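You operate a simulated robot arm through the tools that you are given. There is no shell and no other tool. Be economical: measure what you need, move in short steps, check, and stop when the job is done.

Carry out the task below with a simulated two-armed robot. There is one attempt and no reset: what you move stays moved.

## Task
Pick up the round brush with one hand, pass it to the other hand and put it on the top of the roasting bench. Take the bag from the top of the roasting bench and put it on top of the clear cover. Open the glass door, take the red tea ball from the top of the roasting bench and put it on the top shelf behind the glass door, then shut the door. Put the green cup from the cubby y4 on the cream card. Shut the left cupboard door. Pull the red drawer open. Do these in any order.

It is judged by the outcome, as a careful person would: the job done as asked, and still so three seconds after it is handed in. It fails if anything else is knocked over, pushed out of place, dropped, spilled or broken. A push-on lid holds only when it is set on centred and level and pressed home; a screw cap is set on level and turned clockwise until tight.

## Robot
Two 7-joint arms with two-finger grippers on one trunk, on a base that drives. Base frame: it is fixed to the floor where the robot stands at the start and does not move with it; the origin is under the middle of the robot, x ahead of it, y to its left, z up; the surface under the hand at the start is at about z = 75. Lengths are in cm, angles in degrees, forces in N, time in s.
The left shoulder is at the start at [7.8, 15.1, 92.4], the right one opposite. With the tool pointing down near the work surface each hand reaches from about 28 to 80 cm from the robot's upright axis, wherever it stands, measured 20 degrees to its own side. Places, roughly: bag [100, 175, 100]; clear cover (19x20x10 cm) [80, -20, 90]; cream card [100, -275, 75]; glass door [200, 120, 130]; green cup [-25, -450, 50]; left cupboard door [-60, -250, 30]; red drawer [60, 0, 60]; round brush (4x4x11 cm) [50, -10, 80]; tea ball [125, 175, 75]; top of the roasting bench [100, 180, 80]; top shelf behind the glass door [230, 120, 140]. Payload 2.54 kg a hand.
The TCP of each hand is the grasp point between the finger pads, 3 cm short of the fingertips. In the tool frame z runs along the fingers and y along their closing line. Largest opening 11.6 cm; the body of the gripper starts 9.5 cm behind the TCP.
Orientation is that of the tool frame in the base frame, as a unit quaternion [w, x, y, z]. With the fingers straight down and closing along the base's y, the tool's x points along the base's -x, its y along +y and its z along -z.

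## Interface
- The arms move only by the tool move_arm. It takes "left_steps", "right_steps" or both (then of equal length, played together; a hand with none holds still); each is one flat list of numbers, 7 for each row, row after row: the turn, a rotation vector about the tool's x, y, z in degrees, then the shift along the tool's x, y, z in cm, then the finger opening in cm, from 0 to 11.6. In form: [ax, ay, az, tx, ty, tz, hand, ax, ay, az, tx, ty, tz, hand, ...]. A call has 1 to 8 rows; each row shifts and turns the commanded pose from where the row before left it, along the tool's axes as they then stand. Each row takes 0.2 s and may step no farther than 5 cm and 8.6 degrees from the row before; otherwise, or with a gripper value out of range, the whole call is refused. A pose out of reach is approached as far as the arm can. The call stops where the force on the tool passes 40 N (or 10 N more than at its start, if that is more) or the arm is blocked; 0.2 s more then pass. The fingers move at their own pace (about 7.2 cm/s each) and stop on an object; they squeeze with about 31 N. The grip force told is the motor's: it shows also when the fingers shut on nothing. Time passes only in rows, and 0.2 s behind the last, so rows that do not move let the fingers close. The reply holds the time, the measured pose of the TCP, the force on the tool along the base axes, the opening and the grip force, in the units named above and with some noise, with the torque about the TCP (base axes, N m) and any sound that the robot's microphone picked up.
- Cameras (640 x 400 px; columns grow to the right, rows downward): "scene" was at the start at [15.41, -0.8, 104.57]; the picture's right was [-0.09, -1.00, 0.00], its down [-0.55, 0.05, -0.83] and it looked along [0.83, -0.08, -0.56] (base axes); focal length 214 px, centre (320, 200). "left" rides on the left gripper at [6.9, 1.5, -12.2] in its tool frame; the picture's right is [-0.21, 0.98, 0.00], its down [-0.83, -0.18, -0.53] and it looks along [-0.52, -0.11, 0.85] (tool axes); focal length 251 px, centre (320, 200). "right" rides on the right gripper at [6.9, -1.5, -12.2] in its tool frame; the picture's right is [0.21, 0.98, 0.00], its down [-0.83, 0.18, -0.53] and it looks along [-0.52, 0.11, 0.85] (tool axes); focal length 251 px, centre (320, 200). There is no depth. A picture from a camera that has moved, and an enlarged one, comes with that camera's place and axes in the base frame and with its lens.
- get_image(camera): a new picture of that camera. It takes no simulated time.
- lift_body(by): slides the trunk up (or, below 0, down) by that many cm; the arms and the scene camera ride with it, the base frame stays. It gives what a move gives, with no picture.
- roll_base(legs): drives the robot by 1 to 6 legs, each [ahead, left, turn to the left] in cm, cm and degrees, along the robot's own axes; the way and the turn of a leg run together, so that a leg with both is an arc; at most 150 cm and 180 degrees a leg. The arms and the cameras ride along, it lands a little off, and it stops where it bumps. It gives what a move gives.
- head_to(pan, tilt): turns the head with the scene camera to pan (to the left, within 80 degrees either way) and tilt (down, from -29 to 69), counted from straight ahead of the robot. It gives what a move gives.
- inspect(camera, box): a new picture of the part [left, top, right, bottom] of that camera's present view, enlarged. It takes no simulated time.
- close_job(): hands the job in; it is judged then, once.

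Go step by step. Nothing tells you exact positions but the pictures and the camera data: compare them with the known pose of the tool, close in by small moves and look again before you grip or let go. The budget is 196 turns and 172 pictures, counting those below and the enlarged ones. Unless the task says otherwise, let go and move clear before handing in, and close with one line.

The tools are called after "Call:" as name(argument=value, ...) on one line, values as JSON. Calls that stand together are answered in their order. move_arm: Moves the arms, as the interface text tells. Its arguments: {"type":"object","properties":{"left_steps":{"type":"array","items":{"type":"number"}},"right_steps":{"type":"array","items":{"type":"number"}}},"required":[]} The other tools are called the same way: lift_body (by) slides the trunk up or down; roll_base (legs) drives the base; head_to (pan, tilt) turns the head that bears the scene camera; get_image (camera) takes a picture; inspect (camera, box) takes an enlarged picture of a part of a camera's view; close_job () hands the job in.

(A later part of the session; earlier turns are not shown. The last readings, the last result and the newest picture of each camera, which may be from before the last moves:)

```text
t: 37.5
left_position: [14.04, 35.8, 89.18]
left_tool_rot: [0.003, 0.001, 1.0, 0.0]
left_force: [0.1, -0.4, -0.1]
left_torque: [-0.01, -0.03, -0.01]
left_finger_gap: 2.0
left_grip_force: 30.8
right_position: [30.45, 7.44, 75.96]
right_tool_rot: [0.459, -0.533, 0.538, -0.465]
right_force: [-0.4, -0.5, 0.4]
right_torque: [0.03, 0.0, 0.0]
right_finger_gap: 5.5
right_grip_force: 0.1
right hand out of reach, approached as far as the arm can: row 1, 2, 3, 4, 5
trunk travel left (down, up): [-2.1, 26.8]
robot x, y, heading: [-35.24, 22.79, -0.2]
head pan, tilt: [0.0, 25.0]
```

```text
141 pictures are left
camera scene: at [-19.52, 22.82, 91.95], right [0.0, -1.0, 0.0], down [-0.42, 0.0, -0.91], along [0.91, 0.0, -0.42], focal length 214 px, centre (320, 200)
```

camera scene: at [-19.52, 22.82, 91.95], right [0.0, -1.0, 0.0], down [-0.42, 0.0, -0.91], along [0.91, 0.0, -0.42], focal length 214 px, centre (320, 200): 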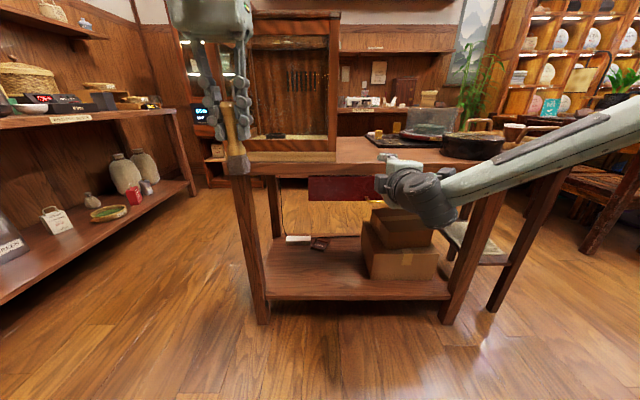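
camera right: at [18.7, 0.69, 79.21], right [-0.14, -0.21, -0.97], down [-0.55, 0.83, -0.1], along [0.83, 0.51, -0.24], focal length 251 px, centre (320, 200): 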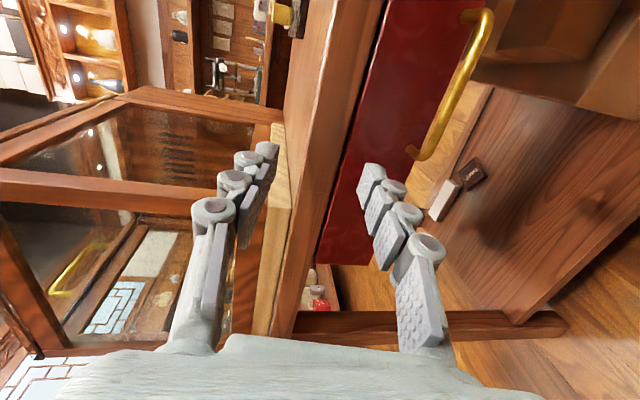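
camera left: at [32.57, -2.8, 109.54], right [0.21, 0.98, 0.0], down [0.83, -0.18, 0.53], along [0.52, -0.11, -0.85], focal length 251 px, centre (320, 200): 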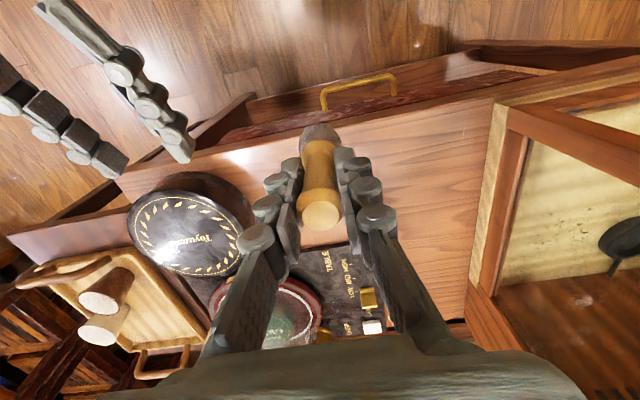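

The robot bumped something behind, so I'll stay ahead of there. The wrist roll seems to be at a joint limit, so I'll roll it the other way.

Call:
move_arm(right_steps=[0, 0, 8.5, 0, 0, 0, 5.5, 0, 0, 8.5, 0, 0, 0, 5.5, 0, 0, 8.5, 0, 0, 0, 5.5, 0, 0, 8.5, 0, 0, 0, 5.5, 0, 0, 8.5, 0, 0, 0, 5.5, 0, 0, 8.5, 0, 0, 0, 5.5, 0, 0, 8.5, 0, 0, 0, 5.5, 0, 0, 8.5, 0, 0, 0, 5.5])

Call:
move_arm(right_steps=[0, 0, 8.5, 0, 0, 0, 5.5, 0, 0, 8.5, 0, 0, 0, 5.5, 0, 0, 8.5, 0, 0, 0, 5.5, 0, 0, 8.5, 0, 0, 0, 5.5, 0, 0, 8.5, 0, 0, 0, 5.5, 0, 0, 8.5, 0, 0, 0, 5.5, 0, 0, 8.5, 0, 0, 0, 5.5, 0, 0, 8.5, 0, 0, 0, 5.5])

Call:
move_arm(right_steps=[0, 0, 8.5, 0, 0, 0, 5.5, 0, 0, 8.5, 0, 0, 0, 5.5, 0, 0, 8.5, 0, 0, 0, 5.5, 0, 0, 8.5, 0, 0, 0, 5.5, 0, 0, 8.5, 0, 0, 0, 5.5])

Call:
get_image(camera="scene")

```text
t: 39.3
left_position: [14.17, 35.76, 89.41]
left_tool_rot: [0.003, 0.001, 1.0, -0.001]
left_force: [0.0, 0.5, 0.1]
left_torque: [-0.04, 0.0, 0.0]
left_finger_gap: 1.95
left_grip_force: 30.6
right_position: [30.61, 7.63, 76.05]
right_tool_rot: [0.643, -0.14, 0.743, -0.125]
right_force: [0.4, -0.1, 0.0]
right_torque: [0.01, 0.0, 0.02]
right_finger_gap: 5.48
right_grip_force: 0.0
trunk travel left (down, up): [-2.1, 26.8]
robot x, y, heading: [-35.41, 22.78, 0.2]
head pan, tilt: [0.0, 25.0]
```

```text
t: 41.1
left_position: [14.05, 35.75, 89.32]
left_tool_rot: [0.003, 0.002, 1.0, -0.001]
left_force: [0.3, 0.7, -0.7]
left_torque: [0.0, -0.04, 0.02]
left_finger_gap: 1.96
left_grip_force: 30.9
right_position: [30.68, 7.55, 76.04]
right_tool_rot: [0.603, 0.301, 0.694, 0.253]
right_force: [-0.1, -0.6, 0.5]
right_torque: [0.02, 0.02, 0.01]
right_finger_gap: 5.5
right_grip_force: 0.1
trunk travel left (down, up): [-2.1, 26.8]
robot x, y, heading: [-35.47, 22.95, -0.2]
head pan, tilt: [0.0, 25.0]
```

```text
t: 42.3
left_position: [14.0, 35.75, 89.3]
left_tool_rot: [0.003, 0.002, 1.0, -0.001]
left_force: [-0.1, -0.2, -0.9]
left_torque: [-0.01, -0.02, -0.01]
left_finger_gap: 1.99
left_grip_force: 31.1
right_position: [30.66, 7.6, 76.11]
right_tool_rot: [0.47, 0.531, 0.539, 0.455]
right_force: [-0.5, -0.9, 0.2]
right_torque: [0.01, -0.01, -0.02]
right_finger_gap: 5.51
right_grip_force: 0.2
trunk travel left (down, up): [-2.1, 26.8]
robot x, y, heading: [-35.39, 22.74, -0.3]
head pan, tilt: [0.0, 25.0]
```

```text
140 pictures are left
camera scene: at [-19.52, 22.83, 91.95], right [0.0, -1.0, 0.0], down [-0.42, 0.0, -0.91], along [0.91, 0.0, -0.42], focal length 214 px, centre (320, 200)
```

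scene: 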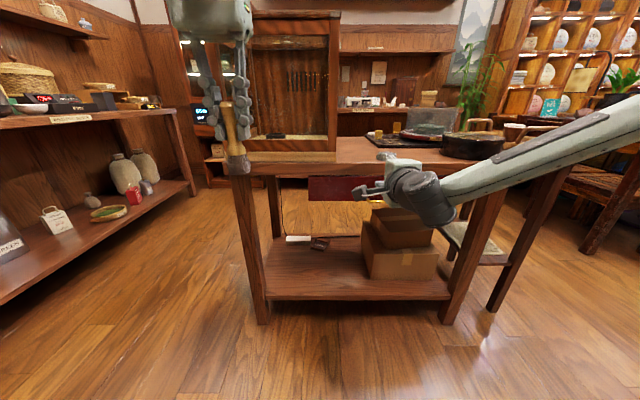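

The rolled pose is reachable. I'll drop to handle height.

Call:
move_arm(right_steps=[0, 0, 0, -1.87, -3.83, 0.57, 5.5, 0, 0, 0, -1.87, -3.83, 0.57, 5.5, 0, 0, 0, -1.87, -3.83, 0.57, 5.5])

Call:
get_image(camera="right")

Call:
get_image(camera="scene")

```text
t: 43.1
left_position: [13.94, 35.84, 89.34]
left_tool_rot: [0.003, 0.001, 1.0, -0.001]
left_force: [0.7, 0.8, -1.5]
left_torque: [0.02, 0.02, 0.02]
left_finger_gap: 1.98
left_grip_force: 30.9
right_position: [30.72, 7.59, 76.1]
right_tool_rot: [0.471, 0.53, 0.54, 0.454]
right_force: [0.5, 0.2, -0.7]
right_torque: [0.0, 0.03, -0.03]
right_finger_gap: 5.52
right_grip_force: 0.1
right hand out of reach, approached as far as the arm can: row 1, 2, 3
trunk travel left (down, up): [-2.1, 26.8]
robot x, y, heading: [-35.04, 23.24, -0.1]
head pan, tilt: [0.0, 25.0]
```

```text
139 pictures are left
camera right: at [18.49, 14.58, 76.2], right [0.14, 0.24, 0.96], down [-0.51, -0.82, 0.28], along [0.85, -0.53, 0.01], focal length 251 px, centre (320, 200)
```

right: 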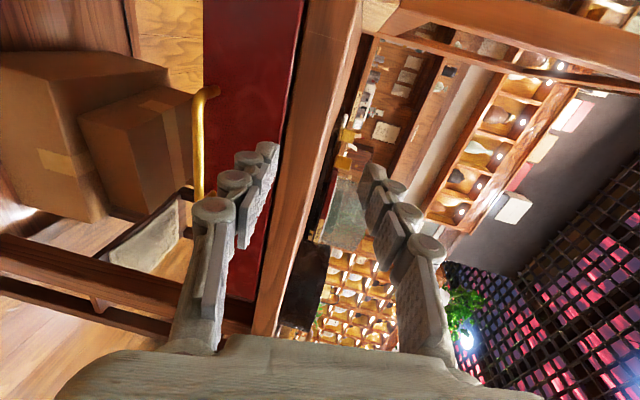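

```text
138 pictures are left
camera scene: at [-19.52, 22.83, 91.95], right [0.0, -1.0, 0.0], down [-0.42, 0.0, -0.91], along [0.91, 0.0, -0.42], focal length 214 px, centre (320, 200)
```

scene: 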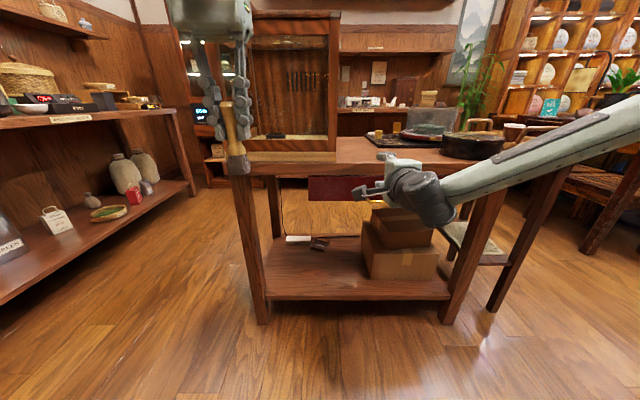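

The hand seems stuck at a joint limit. I'll probe which directions are free with small test motions.

Call:
move_arm(right_steps=[0, 0, 0, 0, 0, 2, 5.5, 0, 0, 0, 0, -2, 0, 5.5, 0, 0, 0, -2, 0, 0, 5.5, 0, 6, 0, 0, 0, 0, 5.5, 0, 6, 0, 0, 0, 0, 5.5, 0, 0, 0, 0, -2, 0, 5.5, 6, 0, 0, 0, 0, 0, 5.5, 0, 0, 0, 0, -2, 0, 5.5])

```text
t: 44.9
left_position: [14.09, 35.86, 89.4]
left_tool_rot: [0.003, 0.002, 1.0, -0.001]
left_force: [0.4, -0.9, 1.0]
left_torque: [-0.01, -0.01, -0.01]
left_finger_gap: 1.97
left_grip_force: 31.0
right_position: [30.87, 9.51, 76.81]
right_tool_rot: [0.387, 0.497, 0.611, 0.48]
right_force: [-0.3, 0.3, -0.6]
right_torque: [0.04, -0.02, 0.03]
right_finger_gap: 5.49
right_grip_force: 0.1
right hand out of reach, approached as far as the arm can: row 1, 2, 3, 4, 5, 6
trunk travel left (down, up): [-2.1, 26.8]
robot x, y, heading: [-35.09, 22.59, -0.1]
head pan, tilt: [0.0, 25.0]
```

That pose is locked up. A better plan is to point the fingers straight down, opened wide along x, and hook only the far finger behind the bar. Then the gripper body stays clear of the table edge. I'll turn the hand down.

Call:
move_arm(right_steps=[0, -6, 0, 0, 0, -1, 5.5, 0, -6, 0, 0, 0, -1, 5.5, 8.5, 0, 0, 0, 0, 0, 8, 8.5, 0, 0, 0, 0, 0, 11.6, 8.5, 0, 0, 0, 0, 0, 11.6, 8.5, 0, 0, 0, 0, 0, 11.6, 8.5, 0, 0, 0, 0, 0, 11.6, 8.5, 0, 0, 0, 0, 0, 11.6])

Call:
move_arm(right_steps=[8.5, 0, 0, 0, 0, 0, 11.6, 8.5, 0, 0, 0, 0, 0, 11.6, 8.5, 0, 0, 0, 0, 0, 11.6])

Call:
get_image(camera="scene")

Call:
get_image(camera="right")

```text
t: 46.7
left_position: [14.08, 35.82, 89.35]
left_tool_rot: [0.002, 0.001, 1.0, 0.0]
left_force: [0.6, -0.8, -0.3]
left_torque: [0.01, 0.0, 0.02]
left_finger_gap: 1.98
left_grip_force: 31.2
right_position: [28.81, 9.05, 77.19]
right_tool_rot: [0.169, 0.685, 0.695, 0.138]
right_force: [-0.5, 0.4, 0.4]
right_torque: [0.03, -0.04, -0.01]
right_finger_gap: 11.59
right_grip_force: 0.0
trunk travel left (down, up): [-2.1, 26.8]
robot x, y, heading: [-35.05, 22.86, -0.0]
head pan, tilt: [0.0, 25.0]
```

```text
t: 47.5
left_position: [14.1, 35.77, 89.28]
left_tool_rot: [0.003, 0.002, 1.0, -0.001]
left_force: [-0.2, 0.4, -0.8]
left_torque: [-0.04, -0.01, 0.0]
left_finger_gap: 1.98
left_grip_force: 31.1
right_position: [26.5, 5.91, 77.16]
right_tool_rot: [0.065, 0.702, 0.708, 0.037]
right_force: [-0.2, 0.1, -0.4]
right_torque: [0.01, 0.01, 0.02]
right_finger_gap: 11.61
right_grip_force: 0.1
right hand out of reach, approached as far as the arm can: row 1, 2, 3
trunk travel left (down, up): [-2.1, 26.8]
robot x, y, heading: [-35.45, 22.95, -0.1]
head pan, tilt: [0.0, 25.0]
```

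```text
137 pictures are left
camera scene: at [-19.52, 22.83, 91.95], right [0.0, -1.0, 0.0], down [-0.42, 0.0, -0.91], along [0.91, 0.0, -0.42], focal length 214 px, centre (320, 200)
```

scene: 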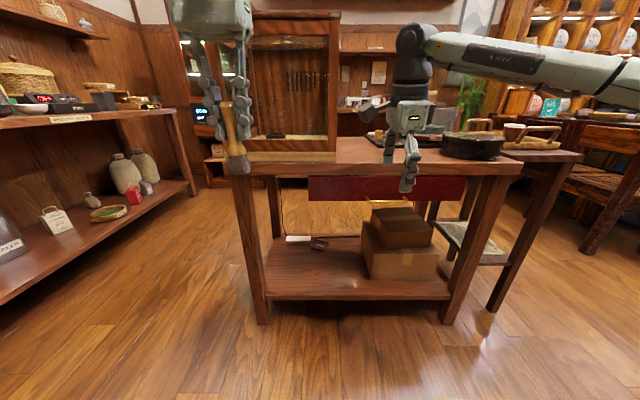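

```text
136 pictures are left
camera right: at [23.14, 13.44, 88.77], right [0.97, 0.22, 0.13], down [0.11, -0.8, 0.59], along [0.24, -0.56, -0.8], focal length 251 px, centre (320, 200)
```

right: 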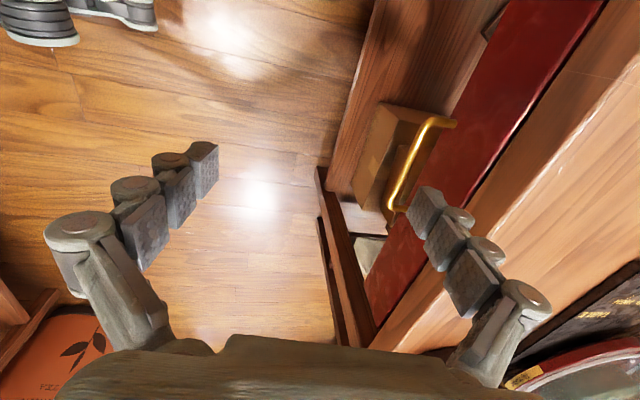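

The handle bar's centre is at about [40.2, 2.1, 64.3]. The hand leans 8° forward, which lets the far finger go under the table edge. I'll move to a pre-hook pose and look.

Call:
move_arm(right_steps=[0, 0, 0, -1.22, 2.35, 1.88, 11.6, 0, 0, 0, -1.22, 2.35, 1.88, 11.6, 0, 0, 0, -1.22, 2.35, 1.88, 11.6])

Call:
get_image(camera="right")

Call:
inspect(camera="scene", box=[300, 80, 500, 240])

```text
t: 48.3
left_position: [14.15, 35.8, 89.31]
left_tool_rot: [0.003, 0.001, 1.0, -0.001]
left_force: [0.3, 0.0, -1.0]
left_torque: [-0.03, -0.02, 0.04]
left_finger_gap: 1.98
left_grip_force: 31.5
right_position: [32.36, 0.56, 72.53]
right_tool_rot: [0.069, 0.702, 0.708, 0.038]
right_force: [-0.1, 0.2, -0.4]
right_torque: [-0.01, -0.03, 0.0]
right_finger_gap: 11.59
right_grip_force: 0.0
right hand out of reach, approached as far as the arm can: row 1, 2, 3
trunk travel left (down, up): [-2.1, 26.8]
robot x, y, heading: [-35.57, 22.91, 0.1]
head pan, tilt: [0.0, 25.0]
```

```text
135 pictures are left
camera right: at [29.09, 8.08, 84.05], right [0.96, 0.22, 0.14], down [0.1, -0.8, 0.59], along [0.24, -0.56, -0.8], focal length 251 px, centre (320, 200)
```

right: 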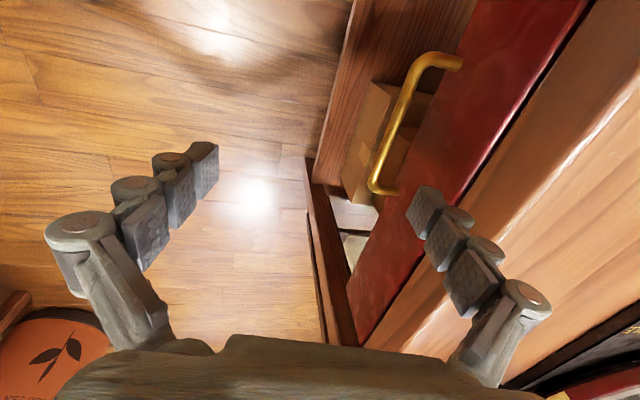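

```text
2.50 times, centred on (400, 160) of scene
camera zoom: at [-19.52, 22.83, 91.95], right [0.0, -1.0, 0.0], down [-0.42, 0.0, -0.91], along [0.91, 0.0, -0.42], focal length 536 px, centre (120, 300)
```

zoom: 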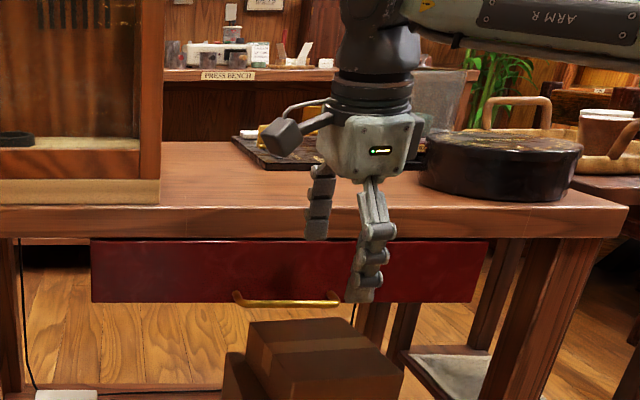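

The hand is short by about 2 cm in x and 1.5 in y. I'll correct those first, then descend along the tool axis.

Call:
move_arm(right_steps=[0, 0, 0, 1.0, 1.0, 0, 11.6, 0, 0, 0, 0.8, 1.0, 0, 11.6, 0, 0, 0, 0, 0, 2.5, 11.6])

Call:
get_image(camera="right")

```text
t: 49.1
left_position: [14.0, 35.78, 89.28]
left_tool_rot: [0.003, 0.002, 1.0, -0.002]
left_force: [-0.1, -0.5, -0.4]
left_torque: [-0.01, -0.06, 0.01]
left_finger_gap: 1.97
left_grip_force: 31.1
right_position: [32.59, 0.77, 69.75]
right_tool_rot: [0.068, 0.703, 0.707, 0.038]
right_force: [0.7, 0.8, 0.5]
right_torque: [-0.01, -0.03, -0.03]
right_finger_gap: 11.61
right_grip_force: 0.0
right hand out of reach, approached as far as the arm can: row 1, 2
trunk travel left (down, up): [-2.1, 26.8]
robot x, y, heading: [-35.52, 22.95, 0.1]
head pan, tilt: [0.0, 25.0]
```

```text
133 pictures are left
camera right: at [29.38, 8.17, 81.4], right [0.97, 0.22, 0.13], down [0.1, -0.8, 0.59], along [0.24, -0.56, -0.8], focal length 251 px, centre (320, 200)
```

right: 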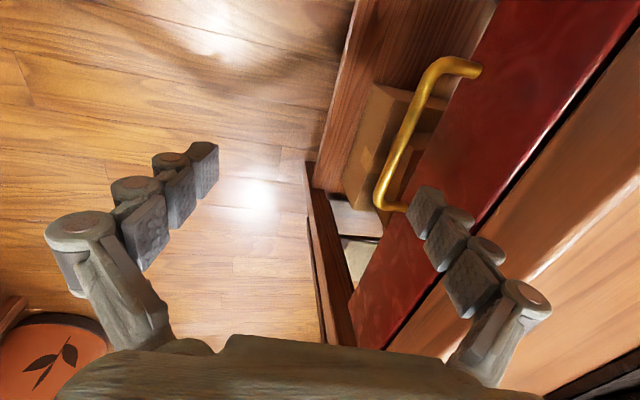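

I'll use the base for the remaining xy correction, then look again.

Call:
roll_base(legs=[[2.2, 1.4, 0]])

Call:
get_image(camera="right")

```text
t: 50.0
left_position: [16.22, 37.28, 89.3]
left_tool_rot: [0.002, 0.002, 1.0, -0.001]
left_force: [0.1, 0.6, -0.2]
left_torque: [0.0, -0.03, -0.03]
left_finger_gap: 1.96
left_grip_force: 30.9
right_position: [34.81, 2.05, 69.67]
right_tool_rot: [0.068, 0.703, 0.707, 0.037]
right_force: [0.2, 0.0, -0.2]
right_torque: [-0.04, -0.01, 0.02]
right_finger_gap: 11.6
right_grip_force: 0.0
trunk travel left (down, up): [-2.1, 26.8]
robot x, y, heading: [-33.27, 24.35, -0.1]
head pan, tilt: [0.0, 25.0]
```

```text
132 pictures are left
camera right: at [31.54, 9.52, 81.38], right [0.97, 0.22, 0.13], down [0.1, -0.8, 0.59], along [0.24, -0.56, -0.8], focal length 251 px, centre (320, 200)
```

right: 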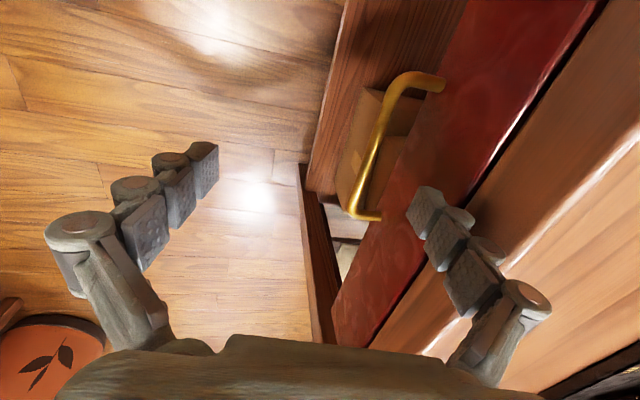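

The bar's mid is at [40.2, 2.5] and the drawer face at x≈43. The far finger will land at x≈42, between them. I'll descend.

Call:
move_arm(right_steps=[0, 0, 0, 0, 0, 2.5, 11.6, 0, 0, 0, 0, 0, 2.6, 11.6])

Call:
get_image(camera="right")

Call:
inspect(camera="scene", box=[300, 80, 500, 240])

```text
t: 50.5
left_position: [16.17, 37.02, 89.4]
left_tool_rot: [0.003, 0.002, 1.0, -0.001]
left_force: [0.0, -0.2, -1.1]
left_torque: [-0.01, -0.03, 0.02]
left_finger_gap: 1.96
left_grip_force: 30.7
right_position: [35.2, 1.75, 64.88]
right_tool_rot: [0.067, 0.703, 0.707, 0.038]
right_force: [1.0, -0.1, 1.4]
right_torque: [-0.02, 0.0, 0.0]
right_finger_gap: 11.59
right_grip_force: 0.0
right hand out of reach, approached as far as the arm can: row 2
trunk travel left (down, up): [-2.1, 26.8]
robot x, y, heading: [-33.12, 23.93, -0.0]
head pan, tilt: [0.0, 25.0]
```

```text
131 pictures are left
camera right: at [31.98, 9.1, 76.41], right [0.96, 0.22, 0.14], down [0.1, -0.8, 0.59], along [0.24, -0.55, -0.8], focal length 251 px, centre (320, 200)
```

right: 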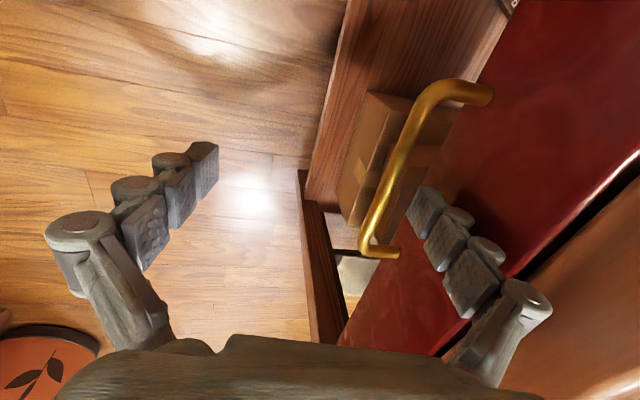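

```text
2.50 times, centred on (400, 160) of scene
camera zoom: at [-17.36, 24.19, 91.95], right [0.0, -1.0, 0.0], down [-0.42, 0.0, -0.91], along [0.91, 0.0, -0.42], focal length 536 px, centre (120, 300)
```

zoom: 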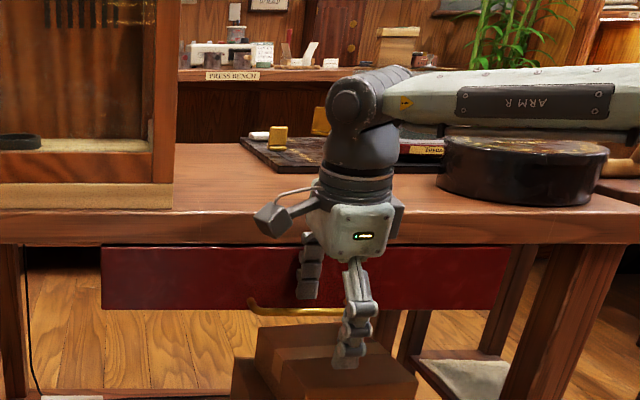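

The wide-open fingertips sit about 1.5 cm higher than nominal, so the tip isn't below the bar yet. I'll lower the trunk 2 cm and the hand a bit more.

Call:
lift_body(by=-2)

Call:
move_arm(right_steps=[0, 0, 0, 0, 0.3, 0.8, 11.6])

Call:
get_image(camera="right")

Call:
inspect(camera="scene", box=[340, 110, 460, 230])

```text
t: 51.2
left_position: [16.12, 37.15, 87.47]
left_tool_rot: [0.003, 0.002, 1.0, 0.0]
left_force: [0.4, 0.5, -0.6]
left_torque: [0.02, -0.02, -0.01]
left_finger_gap: 1.97
left_grip_force: 30.8
right_position: [35.28, 1.8, 62.87]
right_tool_rot: [0.068, 0.703, 0.707, 0.038]
right_force: [0.0, 0.1, -0.1]
right_torque: [0.0, 0.01, 0.0]
right_finger_gap: 11.6
right_grip_force: 0.2
trunk travel left (down, up): [-0.1, 28.8]
robot x, y, heading: [-33.32, 24.52, -0.1]
head pan, tilt: [0.0, 25.0]
```

```text
t: 51.6
left_position: [16.23, 37.17, 87.32]
left_tool_rot: [0.003, 0.002, 1.0, -0.001]
left_force: [-0.7, 0.3, -0.4]
left_torque: [0.02, 0.02, 0.04]
left_finger_gap: 1.97
left_grip_force: 30.7
right_position: [35.3, 1.58, 62.09]
right_tool_rot: [0.067, 0.703, 0.707, 0.039]
right_force: [-1.0, 0.6, -1.0]
right_torque: [-0.04, -0.01, -0.01]
right_finger_gap: 11.6
right_grip_force: 0.0
right hand out of reach, approached as far as the arm can: row 1
trunk travel left (down, up): [-0.1, 28.8]
robot x, y, heading: [-33.49, 24.15, 0.0]
head pan, tilt: [0.0, 25.0]
```

```text
129 pictures are left
camera right: at [32.05, 8.98, 73.75], right [0.96, 0.22, 0.14], down [0.1, -0.8, 0.59], along [0.24, -0.55, -0.8], focal length 251 px, centre (320, 200)
```

right: 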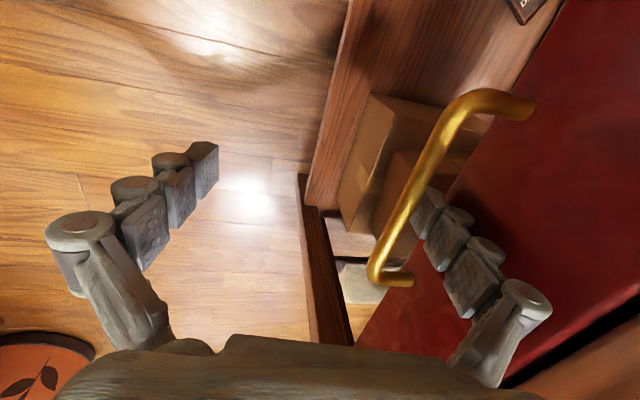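

```text
3.33 times, centred on (400, 170) of scene
camera zoom: at [-17.36, 24.19, 89.96], right [0.0, -1.0, 0.0], down [-0.42, 0.0, -0.91], along [0.91, 0.0, -0.42], focal length 715 px, centre (53, 300)
```

zoom: 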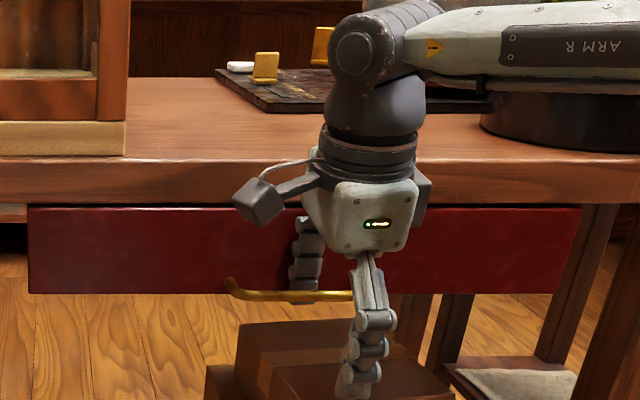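

The bar now covers the fingertip, so the finger is behind it. I'll go 1 cm lower for a secure hook.

Call:
move_arm(right_steps=[0, 0, 0, 0.3, 0.2, 1.0, 11.6])

Call:
inspect(camera="scene", box=[360, 150, 420, 210])

```text
t: 52.0
left_position: [16.25, 37.26, 87.26]
left_tool_rot: [0.002, 0.001, 1.0, -0.001]
left_force: [0.2, -0.1, -0.7]
left_torque: [-0.03, 0.03, 0.0]
left_finger_gap: 1.96
left_grip_force: 31.3
right_position: [35.31, 1.51, 61.18]
right_tool_rot: [0.068, 0.703, 0.707, 0.04]
right_force: [0.2, 0.2, 0.1]
right_torque: [0.03, 0.01, -0.02]
right_finger_gap: 11.58
right_grip_force: 0.1
right hand out of reach, approached as far as the arm can: row 1
trunk travel left (down, up): [-0.1, 28.8]
robot x, y, heading: [-33.15, 24.09, 0.4]
head pan, tilt: [0.0, 25.0]
```

```text
6.67 times, centred on (390, 180) of scene
camera zoom: at [-17.36, 24.2, 89.95], right [0.0, -1.0, 0.0], down [-0.42, 0.0, -0.91], along [0.91, 0.0, -0.42], focal length 1430 px, centre (-147, 333)
```

zoom: 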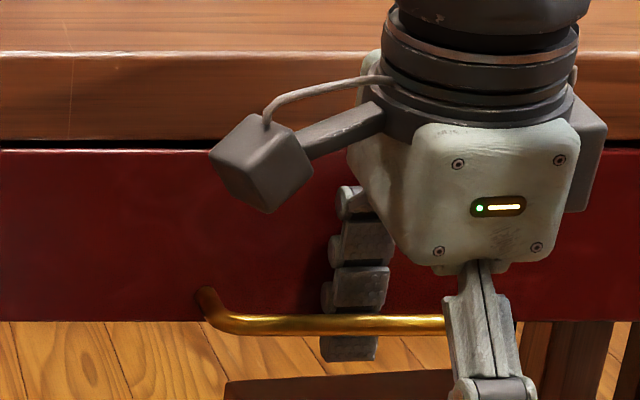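

The finger is hooked with the tip below the bar. I'll close the fingers to draw the bar in, then pull with the arm.

Call:
move_arm(right_steps=[0, 0, 0, 0, 0, 0, 8, 0, 0, 0, 0, 0, 0, 4, 0, 0, 0, 0, 0, 0, 0.5, 0, 0, 0, 0, 0, 0, 0.5, 0, 0, 0, 0, 0, 0, 0.5])

Call:
move_arm(right_steps=[0, 0, 0, 0, -2, 0, 0.5, 0, 0, 0, 0, -2, 0, 0.5, 0, 0, 0, 0, -2, 0, 0.5, 0, 0, 0, 0, -2, 0, 0.5, 0, 0, 0, 0, -2, 0, 0.5])

Call:
get_image(camera="scene")

```text
t: 53.2
left_position: [16.28, 37.14, 87.3]
left_tool_rot: [0.003, 0.002, 1.0, -0.001]
left_force: [-0.9, -0.6, -0.7]
left_torque: [0.0, -0.01, 0.04]
left_finger_gap: 1.96
left_grip_force: 30.7
right_position: [35.24, 1.58, 61.13]
right_tool_rot: [0.069, 0.702, 0.708, 0.039]
right_force: [-2.0, -0.5, 1.2]
right_torque: [0.01, -0.02, 0.06]
right_finger_gap: 0.72
right_grip_force: 20.9
trunk travel left (down, up): [-0.1, 28.8]
robot x, y, heading: [-33.2, 24.12, -0.0]
head pan, tilt: [0.0, 25.0]
```

```text
t: 54.4
left_position: [16.18, 37.24, 87.26]
left_tool_rot: [0.002, 0.002, 1.0, -0.001]
left_force: [0.5, -0.5, -0.5]
left_torque: [0.03, 0.03, 0.0]
left_finger_gap: 1.97
left_grip_force: 30.9
right_position: [25.22, 1.56, 59.5]
right_tool_rot: [0.066, 0.702, 0.708, 0.035]
right_force: [-1.3, 2.0, 1.3]
right_torque: [-0.32, -0.54, -0.05]
right_finger_gap: 1.06
right_grip_force: 3.2
trunk travel left (down, up): [-0.1, 28.8]
robot x, y, heading: [-33.44, 24.23, -0.2]
head pan, tilt: [0.0, 25.0]
```

```text
126 pictures are left
camera scene: at [-17.38, 24.21, 89.92], right [0.0, -1.0, 0.0], down [-0.42, 0.0, -0.91], along [0.91, 0.0, -0.42], focal length 214 px, centre (320, 200)
```

scene: 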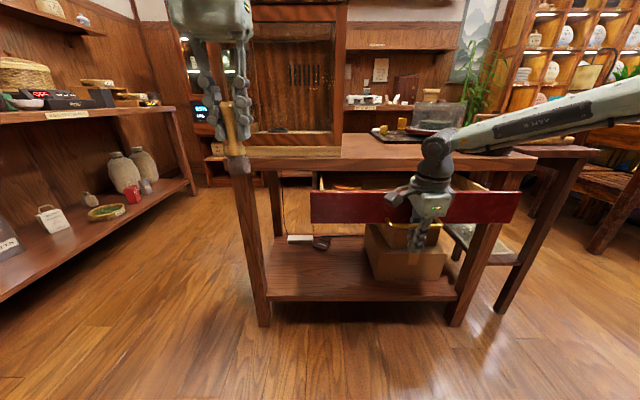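

The drawer is open about 15 cm. I'll pull 4 cm more, then open slightly and lift the hand out.

Call:
move_arm(right_steps=[0, 0, 0, 0, -2, 0, 0.5, 0, 0, 0, 0, -2, 0, 0.5, 0, 0, 0, 0, 0, 0, 2.6, 0, 0, 0, 0, 0, 0, 2.6, 0, 0, 0, 0, 0, -2.5, 2.6, 0, 0, 0, 0, 0, -2.5, 2.6, 0, 0, 0, 0, 0, -3, 2.6, 0, 0, 0, 0, 0, -4, 2.6])

Call:
get_image(camera="scene")

Call:
get_image(camera="right")

```text
t: 56.2
left_position: [16.29, 37.3, 87.27]
left_tool_rot: [0.003, 0.002, 1.0, -0.001]
left_force: [0.2, 0.4, -0.4]
left_torque: [0.01, 0.03, 0.01]
left_finger_gap: 2.0
left_grip_force: 31.2
right_position: [19.48, 1.63, 70.87]
right_tool_rot: [0.068, 0.703, 0.707, 0.038]
right_force: [0.0, -0.1, -0.2]
right_torque: [0.0, 0.0, 0.04]
right_finger_gap: 2.6
right_grip_force: 0.1
trunk travel left (down, up): [-0.1, 28.8]
robot x, y, heading: [-33.13, 24.51, 0.1]
head pan, tilt: [0.0, 25.0]
```

```text
125 pictures are left
camera scene: at [-17.36, 24.19, 89.95], right [0.0, -1.0, 0.0], down [-0.42, 0.0, -0.91], along [0.91, 0.0, -0.42], focal length 214 px, centre (320, 200)
```

scene: 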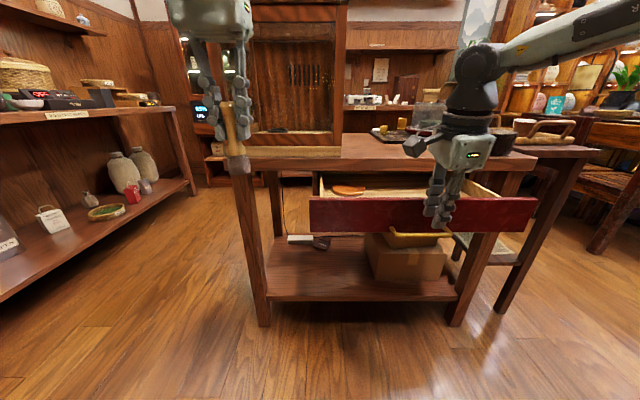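

```text
124 pictures are left
camera right: at [16.22, 9.11, 82.45], right [0.96, 0.22, 0.14], down [0.1, -0.8, 0.59], along [0.24, -0.56, -0.8], focal length 251 px, centre (320, 200)
```

right: 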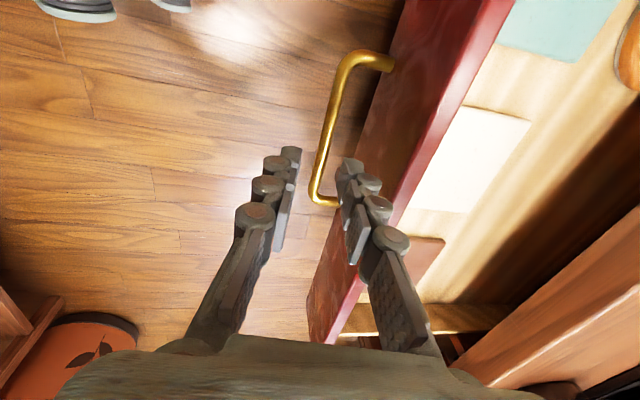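

The drawer is open about 17 cm and the hand is clear. Next is the roasting bench along the left wall. I'll raise the trunk and look left before driving.

Call:
lift_body(by=18)

Call:
head_to(pan=65, tilt=25)

Call:
get_image(camera="scene")

```text
t: 58.2
left_position: [16.33, 37.34, 105.27]
left_tool_rot: [0.003, 0.002, 1.0, -0.001]
left_force: [0.1, 0.2, -0.4]
left_torque: [0.03, 0.01, 0.01]
left_finger_gap: 1.95
left_grip_force: 31.6
right_position: [19.57, 1.68, 88.83]
right_tool_rot: [0.067, 0.702, 0.708, 0.038]
right_force: [-0.5, 0.9, 0.2]
right_torque: [0.03, -0.02, 0.03]
right_finger_gap: 2.59
right_grip_force: 0.0
trunk travel left (down, up): [-18.1, 10.8]
robot x, y, heading: [-32.99, 24.32, 0.3]
head pan, tilt: [0.0, 25.0]
```

```text
t: 59.6
left_position: [16.24, 37.15, 105.37]
left_tool_rot: [0.002, 0.002, 1.0, -0.001]
left_force: [1.1, -0.7, 0.0]
left_torque: [0.04, 0.01, 0.03]
left_finger_gap: 1.98
left_grip_force: 30.7
right_position: [19.59, 1.83, 88.88]
right_tool_rot: [0.068, 0.703, 0.707, 0.038]
right_force: [0.8, 0.3, 0.7]
right_torque: [-0.01, -0.02, 0.03]
right_finger_gap: 2.63
right_grip_force: 0.0
trunk travel left (down, up): [-18.1, 10.8]
robot x, y, heading: [-33.37, 24.11, 0.1]
head pan, tilt: [65.0, 25.0]
```

```text
123 pictures are left
camera scene: at [-22.67, 32.54, 107.95], right [0.91, -0.42, 0.0], down [-0.18, -0.38, -0.91], along [0.38, 0.82, -0.42], focal length 214 px, centre (320, 200)
```

scene: 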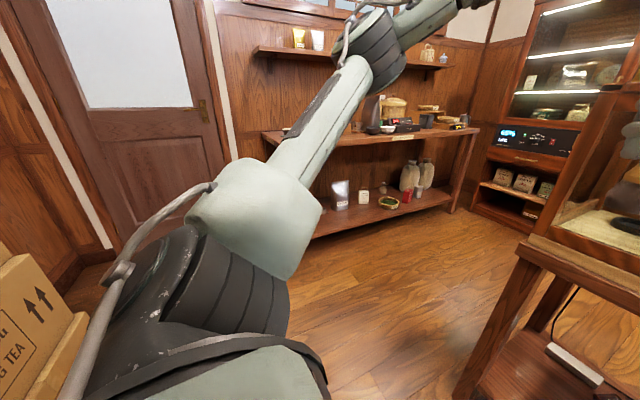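

The bench runs along the wall, front edge y≈155, x from about 0 to 190. I'll drive to open floor, turn left to face it, then strafe along to x≈100.

Call:
roll_base(legs=[[8, 50, 0], [0, 0, 90], [0, -100, 0]])

Call:
head_to(pan=0, tilt=20)

Call:
get_image(camera="scene")

```text
t: 73.7
left_position: [9.6, 123.59, 105.33]
left_tool_rot: [0.002, -0.693, 0.721, 0.001]
left_force: [-0.2, -0.3, -1.1]
left_torque: [0.0, 0.02, 0.02]
left_finger_gap: 1.97
left_grip_force: 31.1
right_position: [45.14, 125.63, 88.83]
right_tool_rot: [0.022, 0.014, 0.997, 0.074]
right_force: [0.8, -0.1, -0.6]
right_torque: [0.0, 0.02, -0.05]
right_finger_gap: 2.61
right_grip_force: 0.1
trunk travel left (down, up): [-18.1, 10.8]
robot x, y, heading: [21.03, 73.64, 88.1]
head pan, tilt: [65.0, 25.0]
stopped in leg 3: the robot was blocked; the commanded pose is now the measured one
```

```text
t: 75.0
left_position: [9.53, 123.55, 105.36]
left_tool_rot: [0.001, -0.693, 0.721, 0.002]
left_force: [-0.4, 0.2, -1.1]
left_torque: [0.02, -0.01, 0.0]
left_finger_gap: 1.99
left_grip_force: 31.1
right_position: [45.06, 125.68, 88.66]
right_tool_rot: [0.022, 0.014, 0.997, 0.074]
right_force: [0.5, 0.3, 0.0]
right_torque: [-0.01, 0.0, -0.03]
right_finger_gap: 2.61
right_grip_force: 0.0
trunk travel left (down, up): [-18.1, 10.8]
robot x, y, heading: [20.73, 73.97, 88.1]
head pan, tilt: [0.0, 20.0]
```

```text
122 pictures are left
camera scene: at [21.07, 89.94, 108.76], right [1.0, -0.03, 0.0], down [-0.01, -0.34, -0.94], along [0.03, 0.94, -0.34], focal length 214 px, centre (320, 200)
```

scene: 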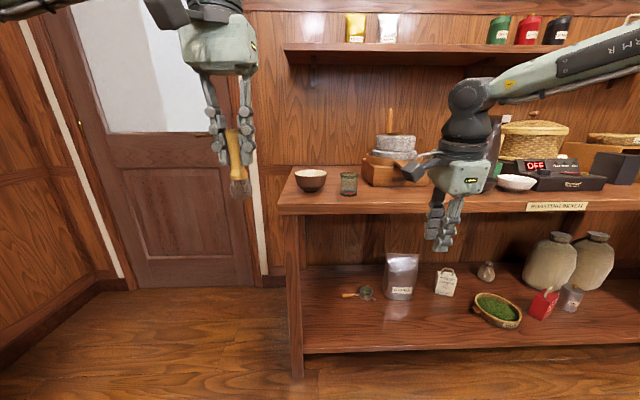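

The base touched the table's corner. I'll back off left, move forward 15, then strafe right again.

Call:
roll_base(legs=[[0, 3, 1.9], [15, 0, 0], [0, -80, 0]])

Call:
get_image(camera="scene")

```text
t: 84.8
left_position: [86.24, 138.03, 105.29]
left_tool_rot: [0.002, -0.702, 0.713, 0.002]
left_force: [0.0, 0.2, -1.1]
left_torque: [-0.01, -0.02, 0.01]
left_finger_gap: 2.0
left_grip_force: 30.9
right_position: [121.66, 141.01, 88.76]
right_tool_rot: [0.022, 0.003, 0.997, 0.074]
right_force: [0.0, -0.7, -0.4]
right_torque: [0.01, -0.02, 0.0]
right_finger_gap: 2.59
right_grip_force: 0.0
trunk travel left (down, up): [-18.1, 10.8]
robot x, y, heading: [98.6, 88.33, 89.4]
head pan, tilt: [0.0, 20.0]
```

```text
121 pictures are left
camera scene: at [98.6, 104.72, 108.76], right [1.0, -0.01, 0.0], down [0.0, -0.34, -0.94], along [0.01, 0.94, -0.34], focal length 214 px, centre (320, 200)
```

scene: 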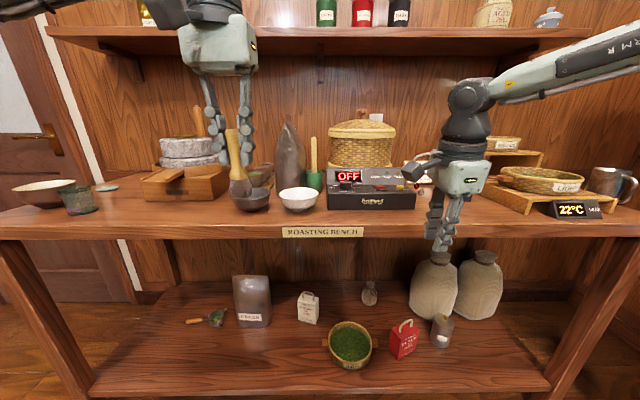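

Now I face the bench. I need to find the bag and the red tea ball among the items on top, so I'll move the right hand aside and zoom in.

Call:
move_arm(right_steps=[0, 0, 0, 4, 0, -2, 2.6, 0, 0, 0, 4, 0, -2, 2.6, 0, 0, 0, 4, 0, -2, 2.6])

Call:
inspect(camera="scene", box=[190, 100, 350, 240])

Call:
inspect(camera="scene", box=[320, 100, 480, 240])

```text
t: 85.6
left_position: [86.18, 138.15, 105.27]
left_tool_rot: [0.002, -0.702, 0.712, 0.001]
left_force: [-0.5, -0.3, -0.9]
left_torque: [-0.06, 0.02, -0.01]
left_finger_gap: 1.99
left_grip_force: 31.5
right_position: [109.55, 140.3, 94.13]
right_tool_rot: [0.022, 0.005, 0.997, 0.075]
right_force: [-0.4, 0.0, -0.2]
right_torque: [0.04, 0.03, 0.0]
right_finger_gap: 2.61
right_grip_force: 0.1
trunk travel left (down, up): [-18.1, 10.8]
robot x, y, heading: [98.86, 88.4, 89.5]
head pan, tilt: [0.0, 20.0]
```

```text
2.86 times, centred on (270, 170) of scene
camera zoom: at [98.61, 104.82, 108.74], right [1.0, -0.01, 0.0], down [0.0, -0.34, -0.94], along [0.01, 0.94, -0.34], focal length 613 px, centre (463, 286)
```

zoom: 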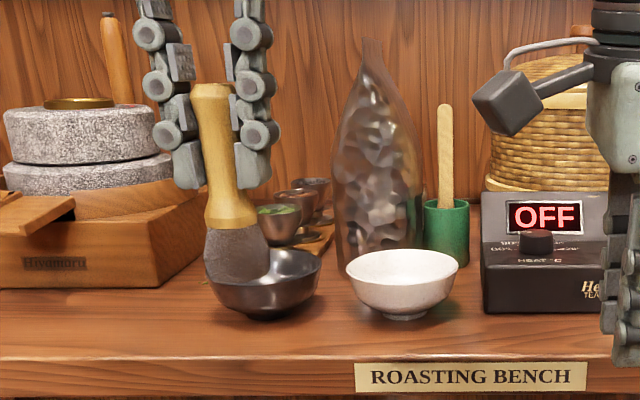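

```text
2.86 times, centred on (400, 170) of scene
camera zoom: at [98.61, 104.82, 108.74], right [1.0, -0.01, 0.0], down [0.0, -0.34, -0.94], along [0.01, 0.94, -0.34], focal length 613 px, centre (91, 286)
```

zoom: 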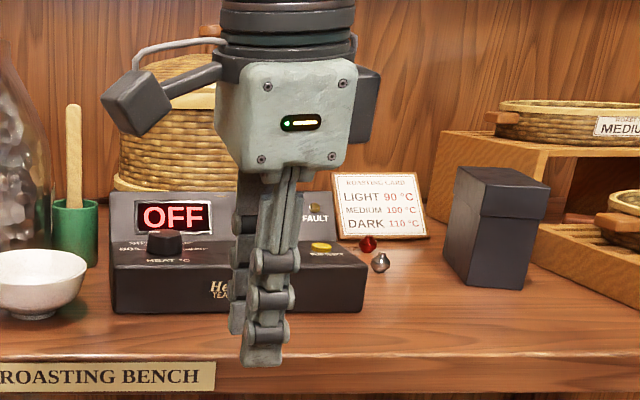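

The bag is the clear pointed bag near x≈93, and the red tea ball is a tiny ball in front of the roasting card. I'll use the wrist cameras to fix heights and positions.

Call:
get_image(camera="left")

Call:
get_image(camera="right")

```text
118 pictures are left
camera left: at [84.54, 131.16, 117.35], right [-0.97, 0.23, 0.0], down [0.19, 0.82, 0.54], along [0.12, 0.52, -0.84], focal length 251 px, centre (320, 200)
```

left: 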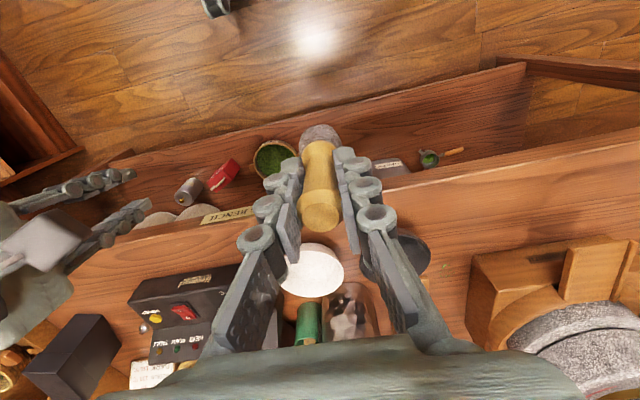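

```text
117 pictures are left
camera right: at [102.18, 137.22, 105.71], right [-0.21, 0.97, 0.13], down [0.8, 0.09, 0.59], along [0.56, 0.23, -0.8], focal length 251 px, centre (320, 200)
```

right: 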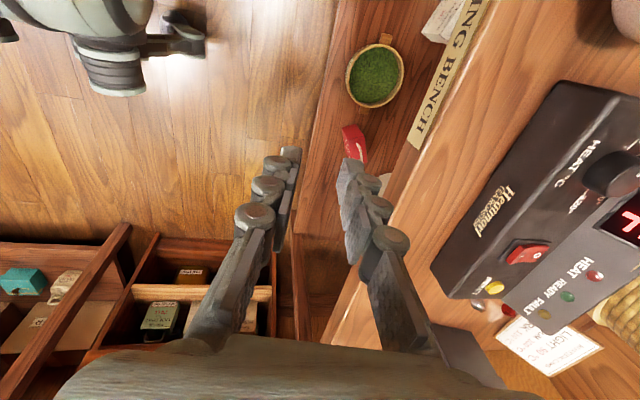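

Bench top is z≈84 with its front edge at y≈153. There is free space in front of the stone mill near [65, 161], so I'll set the brush there. I'll raise the right hand, shift the base left and a bit forward, then look.

Call:
move_arm(right_steps=[0, 0, 0, 0, 0, -4, 2.6, 0, 0, 0, 0, 0, -4, 2.6, 0, 0, 0, 0, 0, -4, 2.6])

Call:
roll_base(legs=[[12, 21, 0.5]])

Call:
get_image(camera="left")

Call:
get_image(camera="scene")

```text
t: 86.4
left_position: [86.28, 138.04, 105.32]
left_tool_rot: [0.001, -0.701, 0.713, 0.002]
left_force: [-0.8, -0.3, 0.1]
left_torque: [0.0, 0.06, -0.05]
left_finger_gap: 1.99
left_grip_force: 31.0
right_position: [112.0, 137.47, 105.23]
right_tool_rot: [0.022, 0.003, 0.997, 0.074]
right_force: [0.5, -0.1, -0.6]
right_torque: [0.0, 0.01, -0.01]
right_finger_gap: 2.64
right_grip_force: 0.1
right hand out of reach, approached as far as the arm can: row 1, 2, 3
trunk travel left (down, up): [-18.1, 10.8]
robot x, y, heading: [98.63, 88.48, 89.5]
head pan, tilt: [0.0, 20.0]
```

```text
t: 89.0
left_position: [64.35, 149.92, 105.3]
left_tool_rot: [0.002, -0.706, 0.708, 0.002]
left_force: [-0.4, 0.0, 0.2]
left_torque: [-0.01, -0.04, 0.01]
left_finger_gap: 1.98
left_grip_force: 31.1
right_position: [90.2, 149.67, 105.24]
right_tool_rot: [0.021, -0.003, 0.997, 0.074]
right_force: [-0.2, 0.1, -0.3]
right_torque: [-0.01, -0.02, -0.01]
right_finger_gap: 2.61
right_grip_force: 0.1
trunk travel left (down, up): [-18.1, 10.8]
robot x, y, heading: [77.54, 100.43, 90.1]
head pan, tilt: [0.0, 20.0]
```

```text
116 pictures are left
camera left: at [62.78, 142.93, 117.43], right [-0.98, 0.22, 0.0], down [0.18, 0.82, 0.54], along [0.12, 0.53, -0.84], focal length 251 px, centre (320, 200)
```

left: 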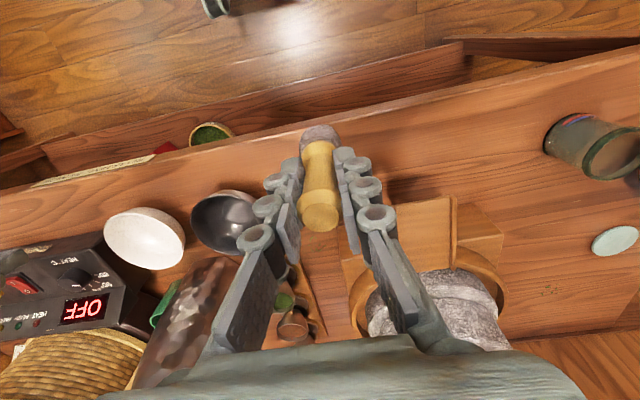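

```text
115 pictures are left
camera scene: at [77.17, 116.8, 108.76], right [1.0, 0.0, 0.0], down [0.0, -0.34, -0.94], along [0.0, 0.94, -0.34], focal length 214 px, centre (320, 200)
```

scene: 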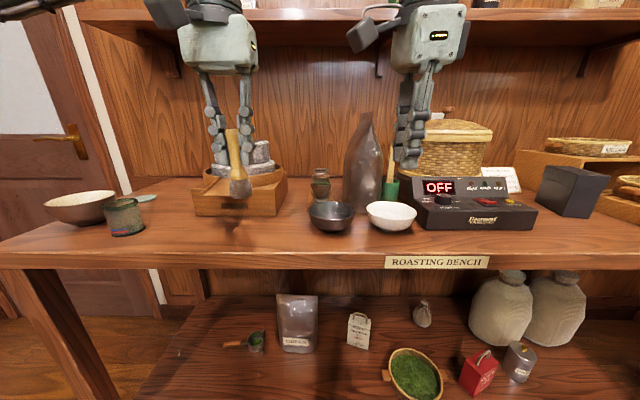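

I'll move the brush forward over the bench to y≈161 and lower partway, then check.

Call:
move_arm(left_steps=[0, 0, 0, -3.7, 0, 0, 0.5, 0, 0, 0, -3.7, 0, 0, 0.5, 0, 0, 0, -3.7, 0, 0, 0.5, 0, 0, 0, 0, 0, 3, 0.5, 0, 0, 0, 0, 0, 3, 0.5, 0, 0, 0, 0, 0, 3, 0.5])

Call:
get_image(camera="left")

Call:
inspect(camera="scene", box=[160, 120, 320, 260])

```text
t: 90.4
left_position: [64.59, 161.03, 96.36]
left_tool_rot: [0.003, -0.706, 0.708, 0.001]
left_force: [0.1, 0.3, -0.3]
left_torque: [0.0, 0.01, 0.02]
left_finger_gap: 1.97
left_grip_force: 30.9
right_position: [90.22, 149.79, 105.21]
right_tool_rot: [0.02, -0.004, 0.997, 0.074]
right_force: [0.3, 0.3, -0.8]
right_torque: [0.02, 0.01, 0.03]
right_finger_gap: 2.61
right_grip_force: 0.2
trunk travel left (down, up): [-18.1, 10.8]
robot x, y, heading: [77.34, 100.36, 90.1]
head pan, tilt: [0.0, 20.0]
```

```text
114 pictures are left
camera left: at [62.9, 154.02, 108.53], right [-0.98, 0.22, 0.0], down [0.18, 0.82, 0.54], along [0.12, 0.53, -0.84], focal length 251 px, centre (320, 200)
```

left: 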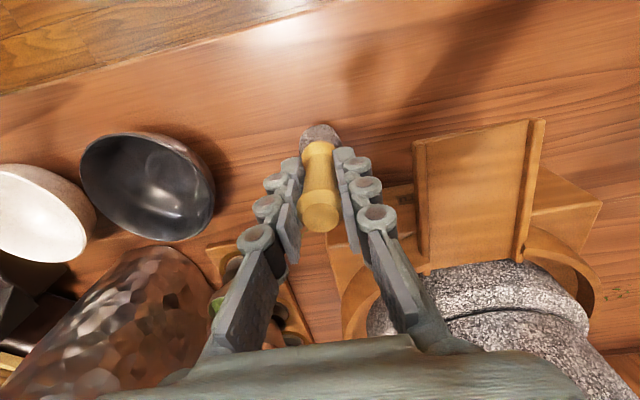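

```text
2.86 times, centred on (240, 190) of scene
camera zoom: at [77.17, 116.81, 108.76], right [1.0, 0.0, 0.0], down [0.0, -0.34, -0.94], along [0.0, 0.94, -0.34], focal length 613 px, centre (549, 229)
```

zoom: 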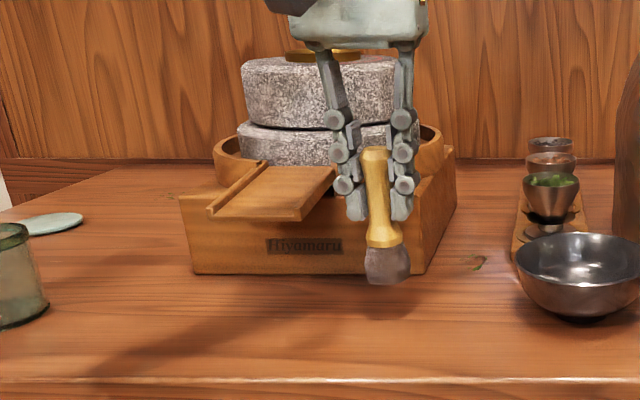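

The brush is above free bench in front of the mill. I'll lower it in small steps and watch the force.

Call:
move_arm(left_steps=[0, 0, 0, 0.5, 0, 1.2, 0.5, 0, 0, 0, 0.5, 0, 1.2, 0.5])

Call:
inspect(camera="scene", box=[160, 120, 320, 260])

```text
t: 91.0
left_position: [64.42, 160.14, 94.04]
left_tool_rot: [0.002, -0.706, 0.708, 0.003]
left_force: [0.0, -0.5, 0.8]
left_torque: [-0.01, -0.02, 0.04]
left_finger_gap: 2.0
left_grip_force: 31.1
right_position: [90.21, 149.84, 105.4]
right_tool_rot: [0.021, -0.003, 0.997, 0.074]
right_force: [-0.5, -0.6, 0.4]
right_torque: [0.01, 0.0, 0.01]
right_finger_gap: 2.6
right_grip_force: 0.0
trunk travel left (down, up): [-18.1, 10.8]
robot x, y, heading: [77.27, 100.55, 90.0]
head pan, tilt: [0.0, 20.0]
```

```text
2.86 times, centred on (240, 190) of scene
camera zoom: at [77.18, 116.8, 108.76], right [1.0, 0.0, 0.0], down [0.0, -0.34, -0.94], along [0.0, 0.94, -0.34], focal length 613 px, centre (549, 229)
```

zoom: 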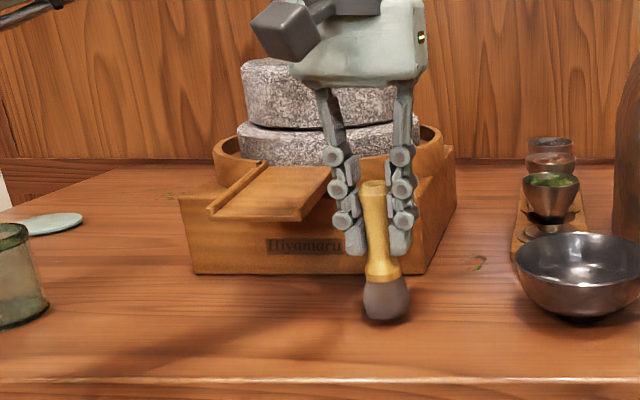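

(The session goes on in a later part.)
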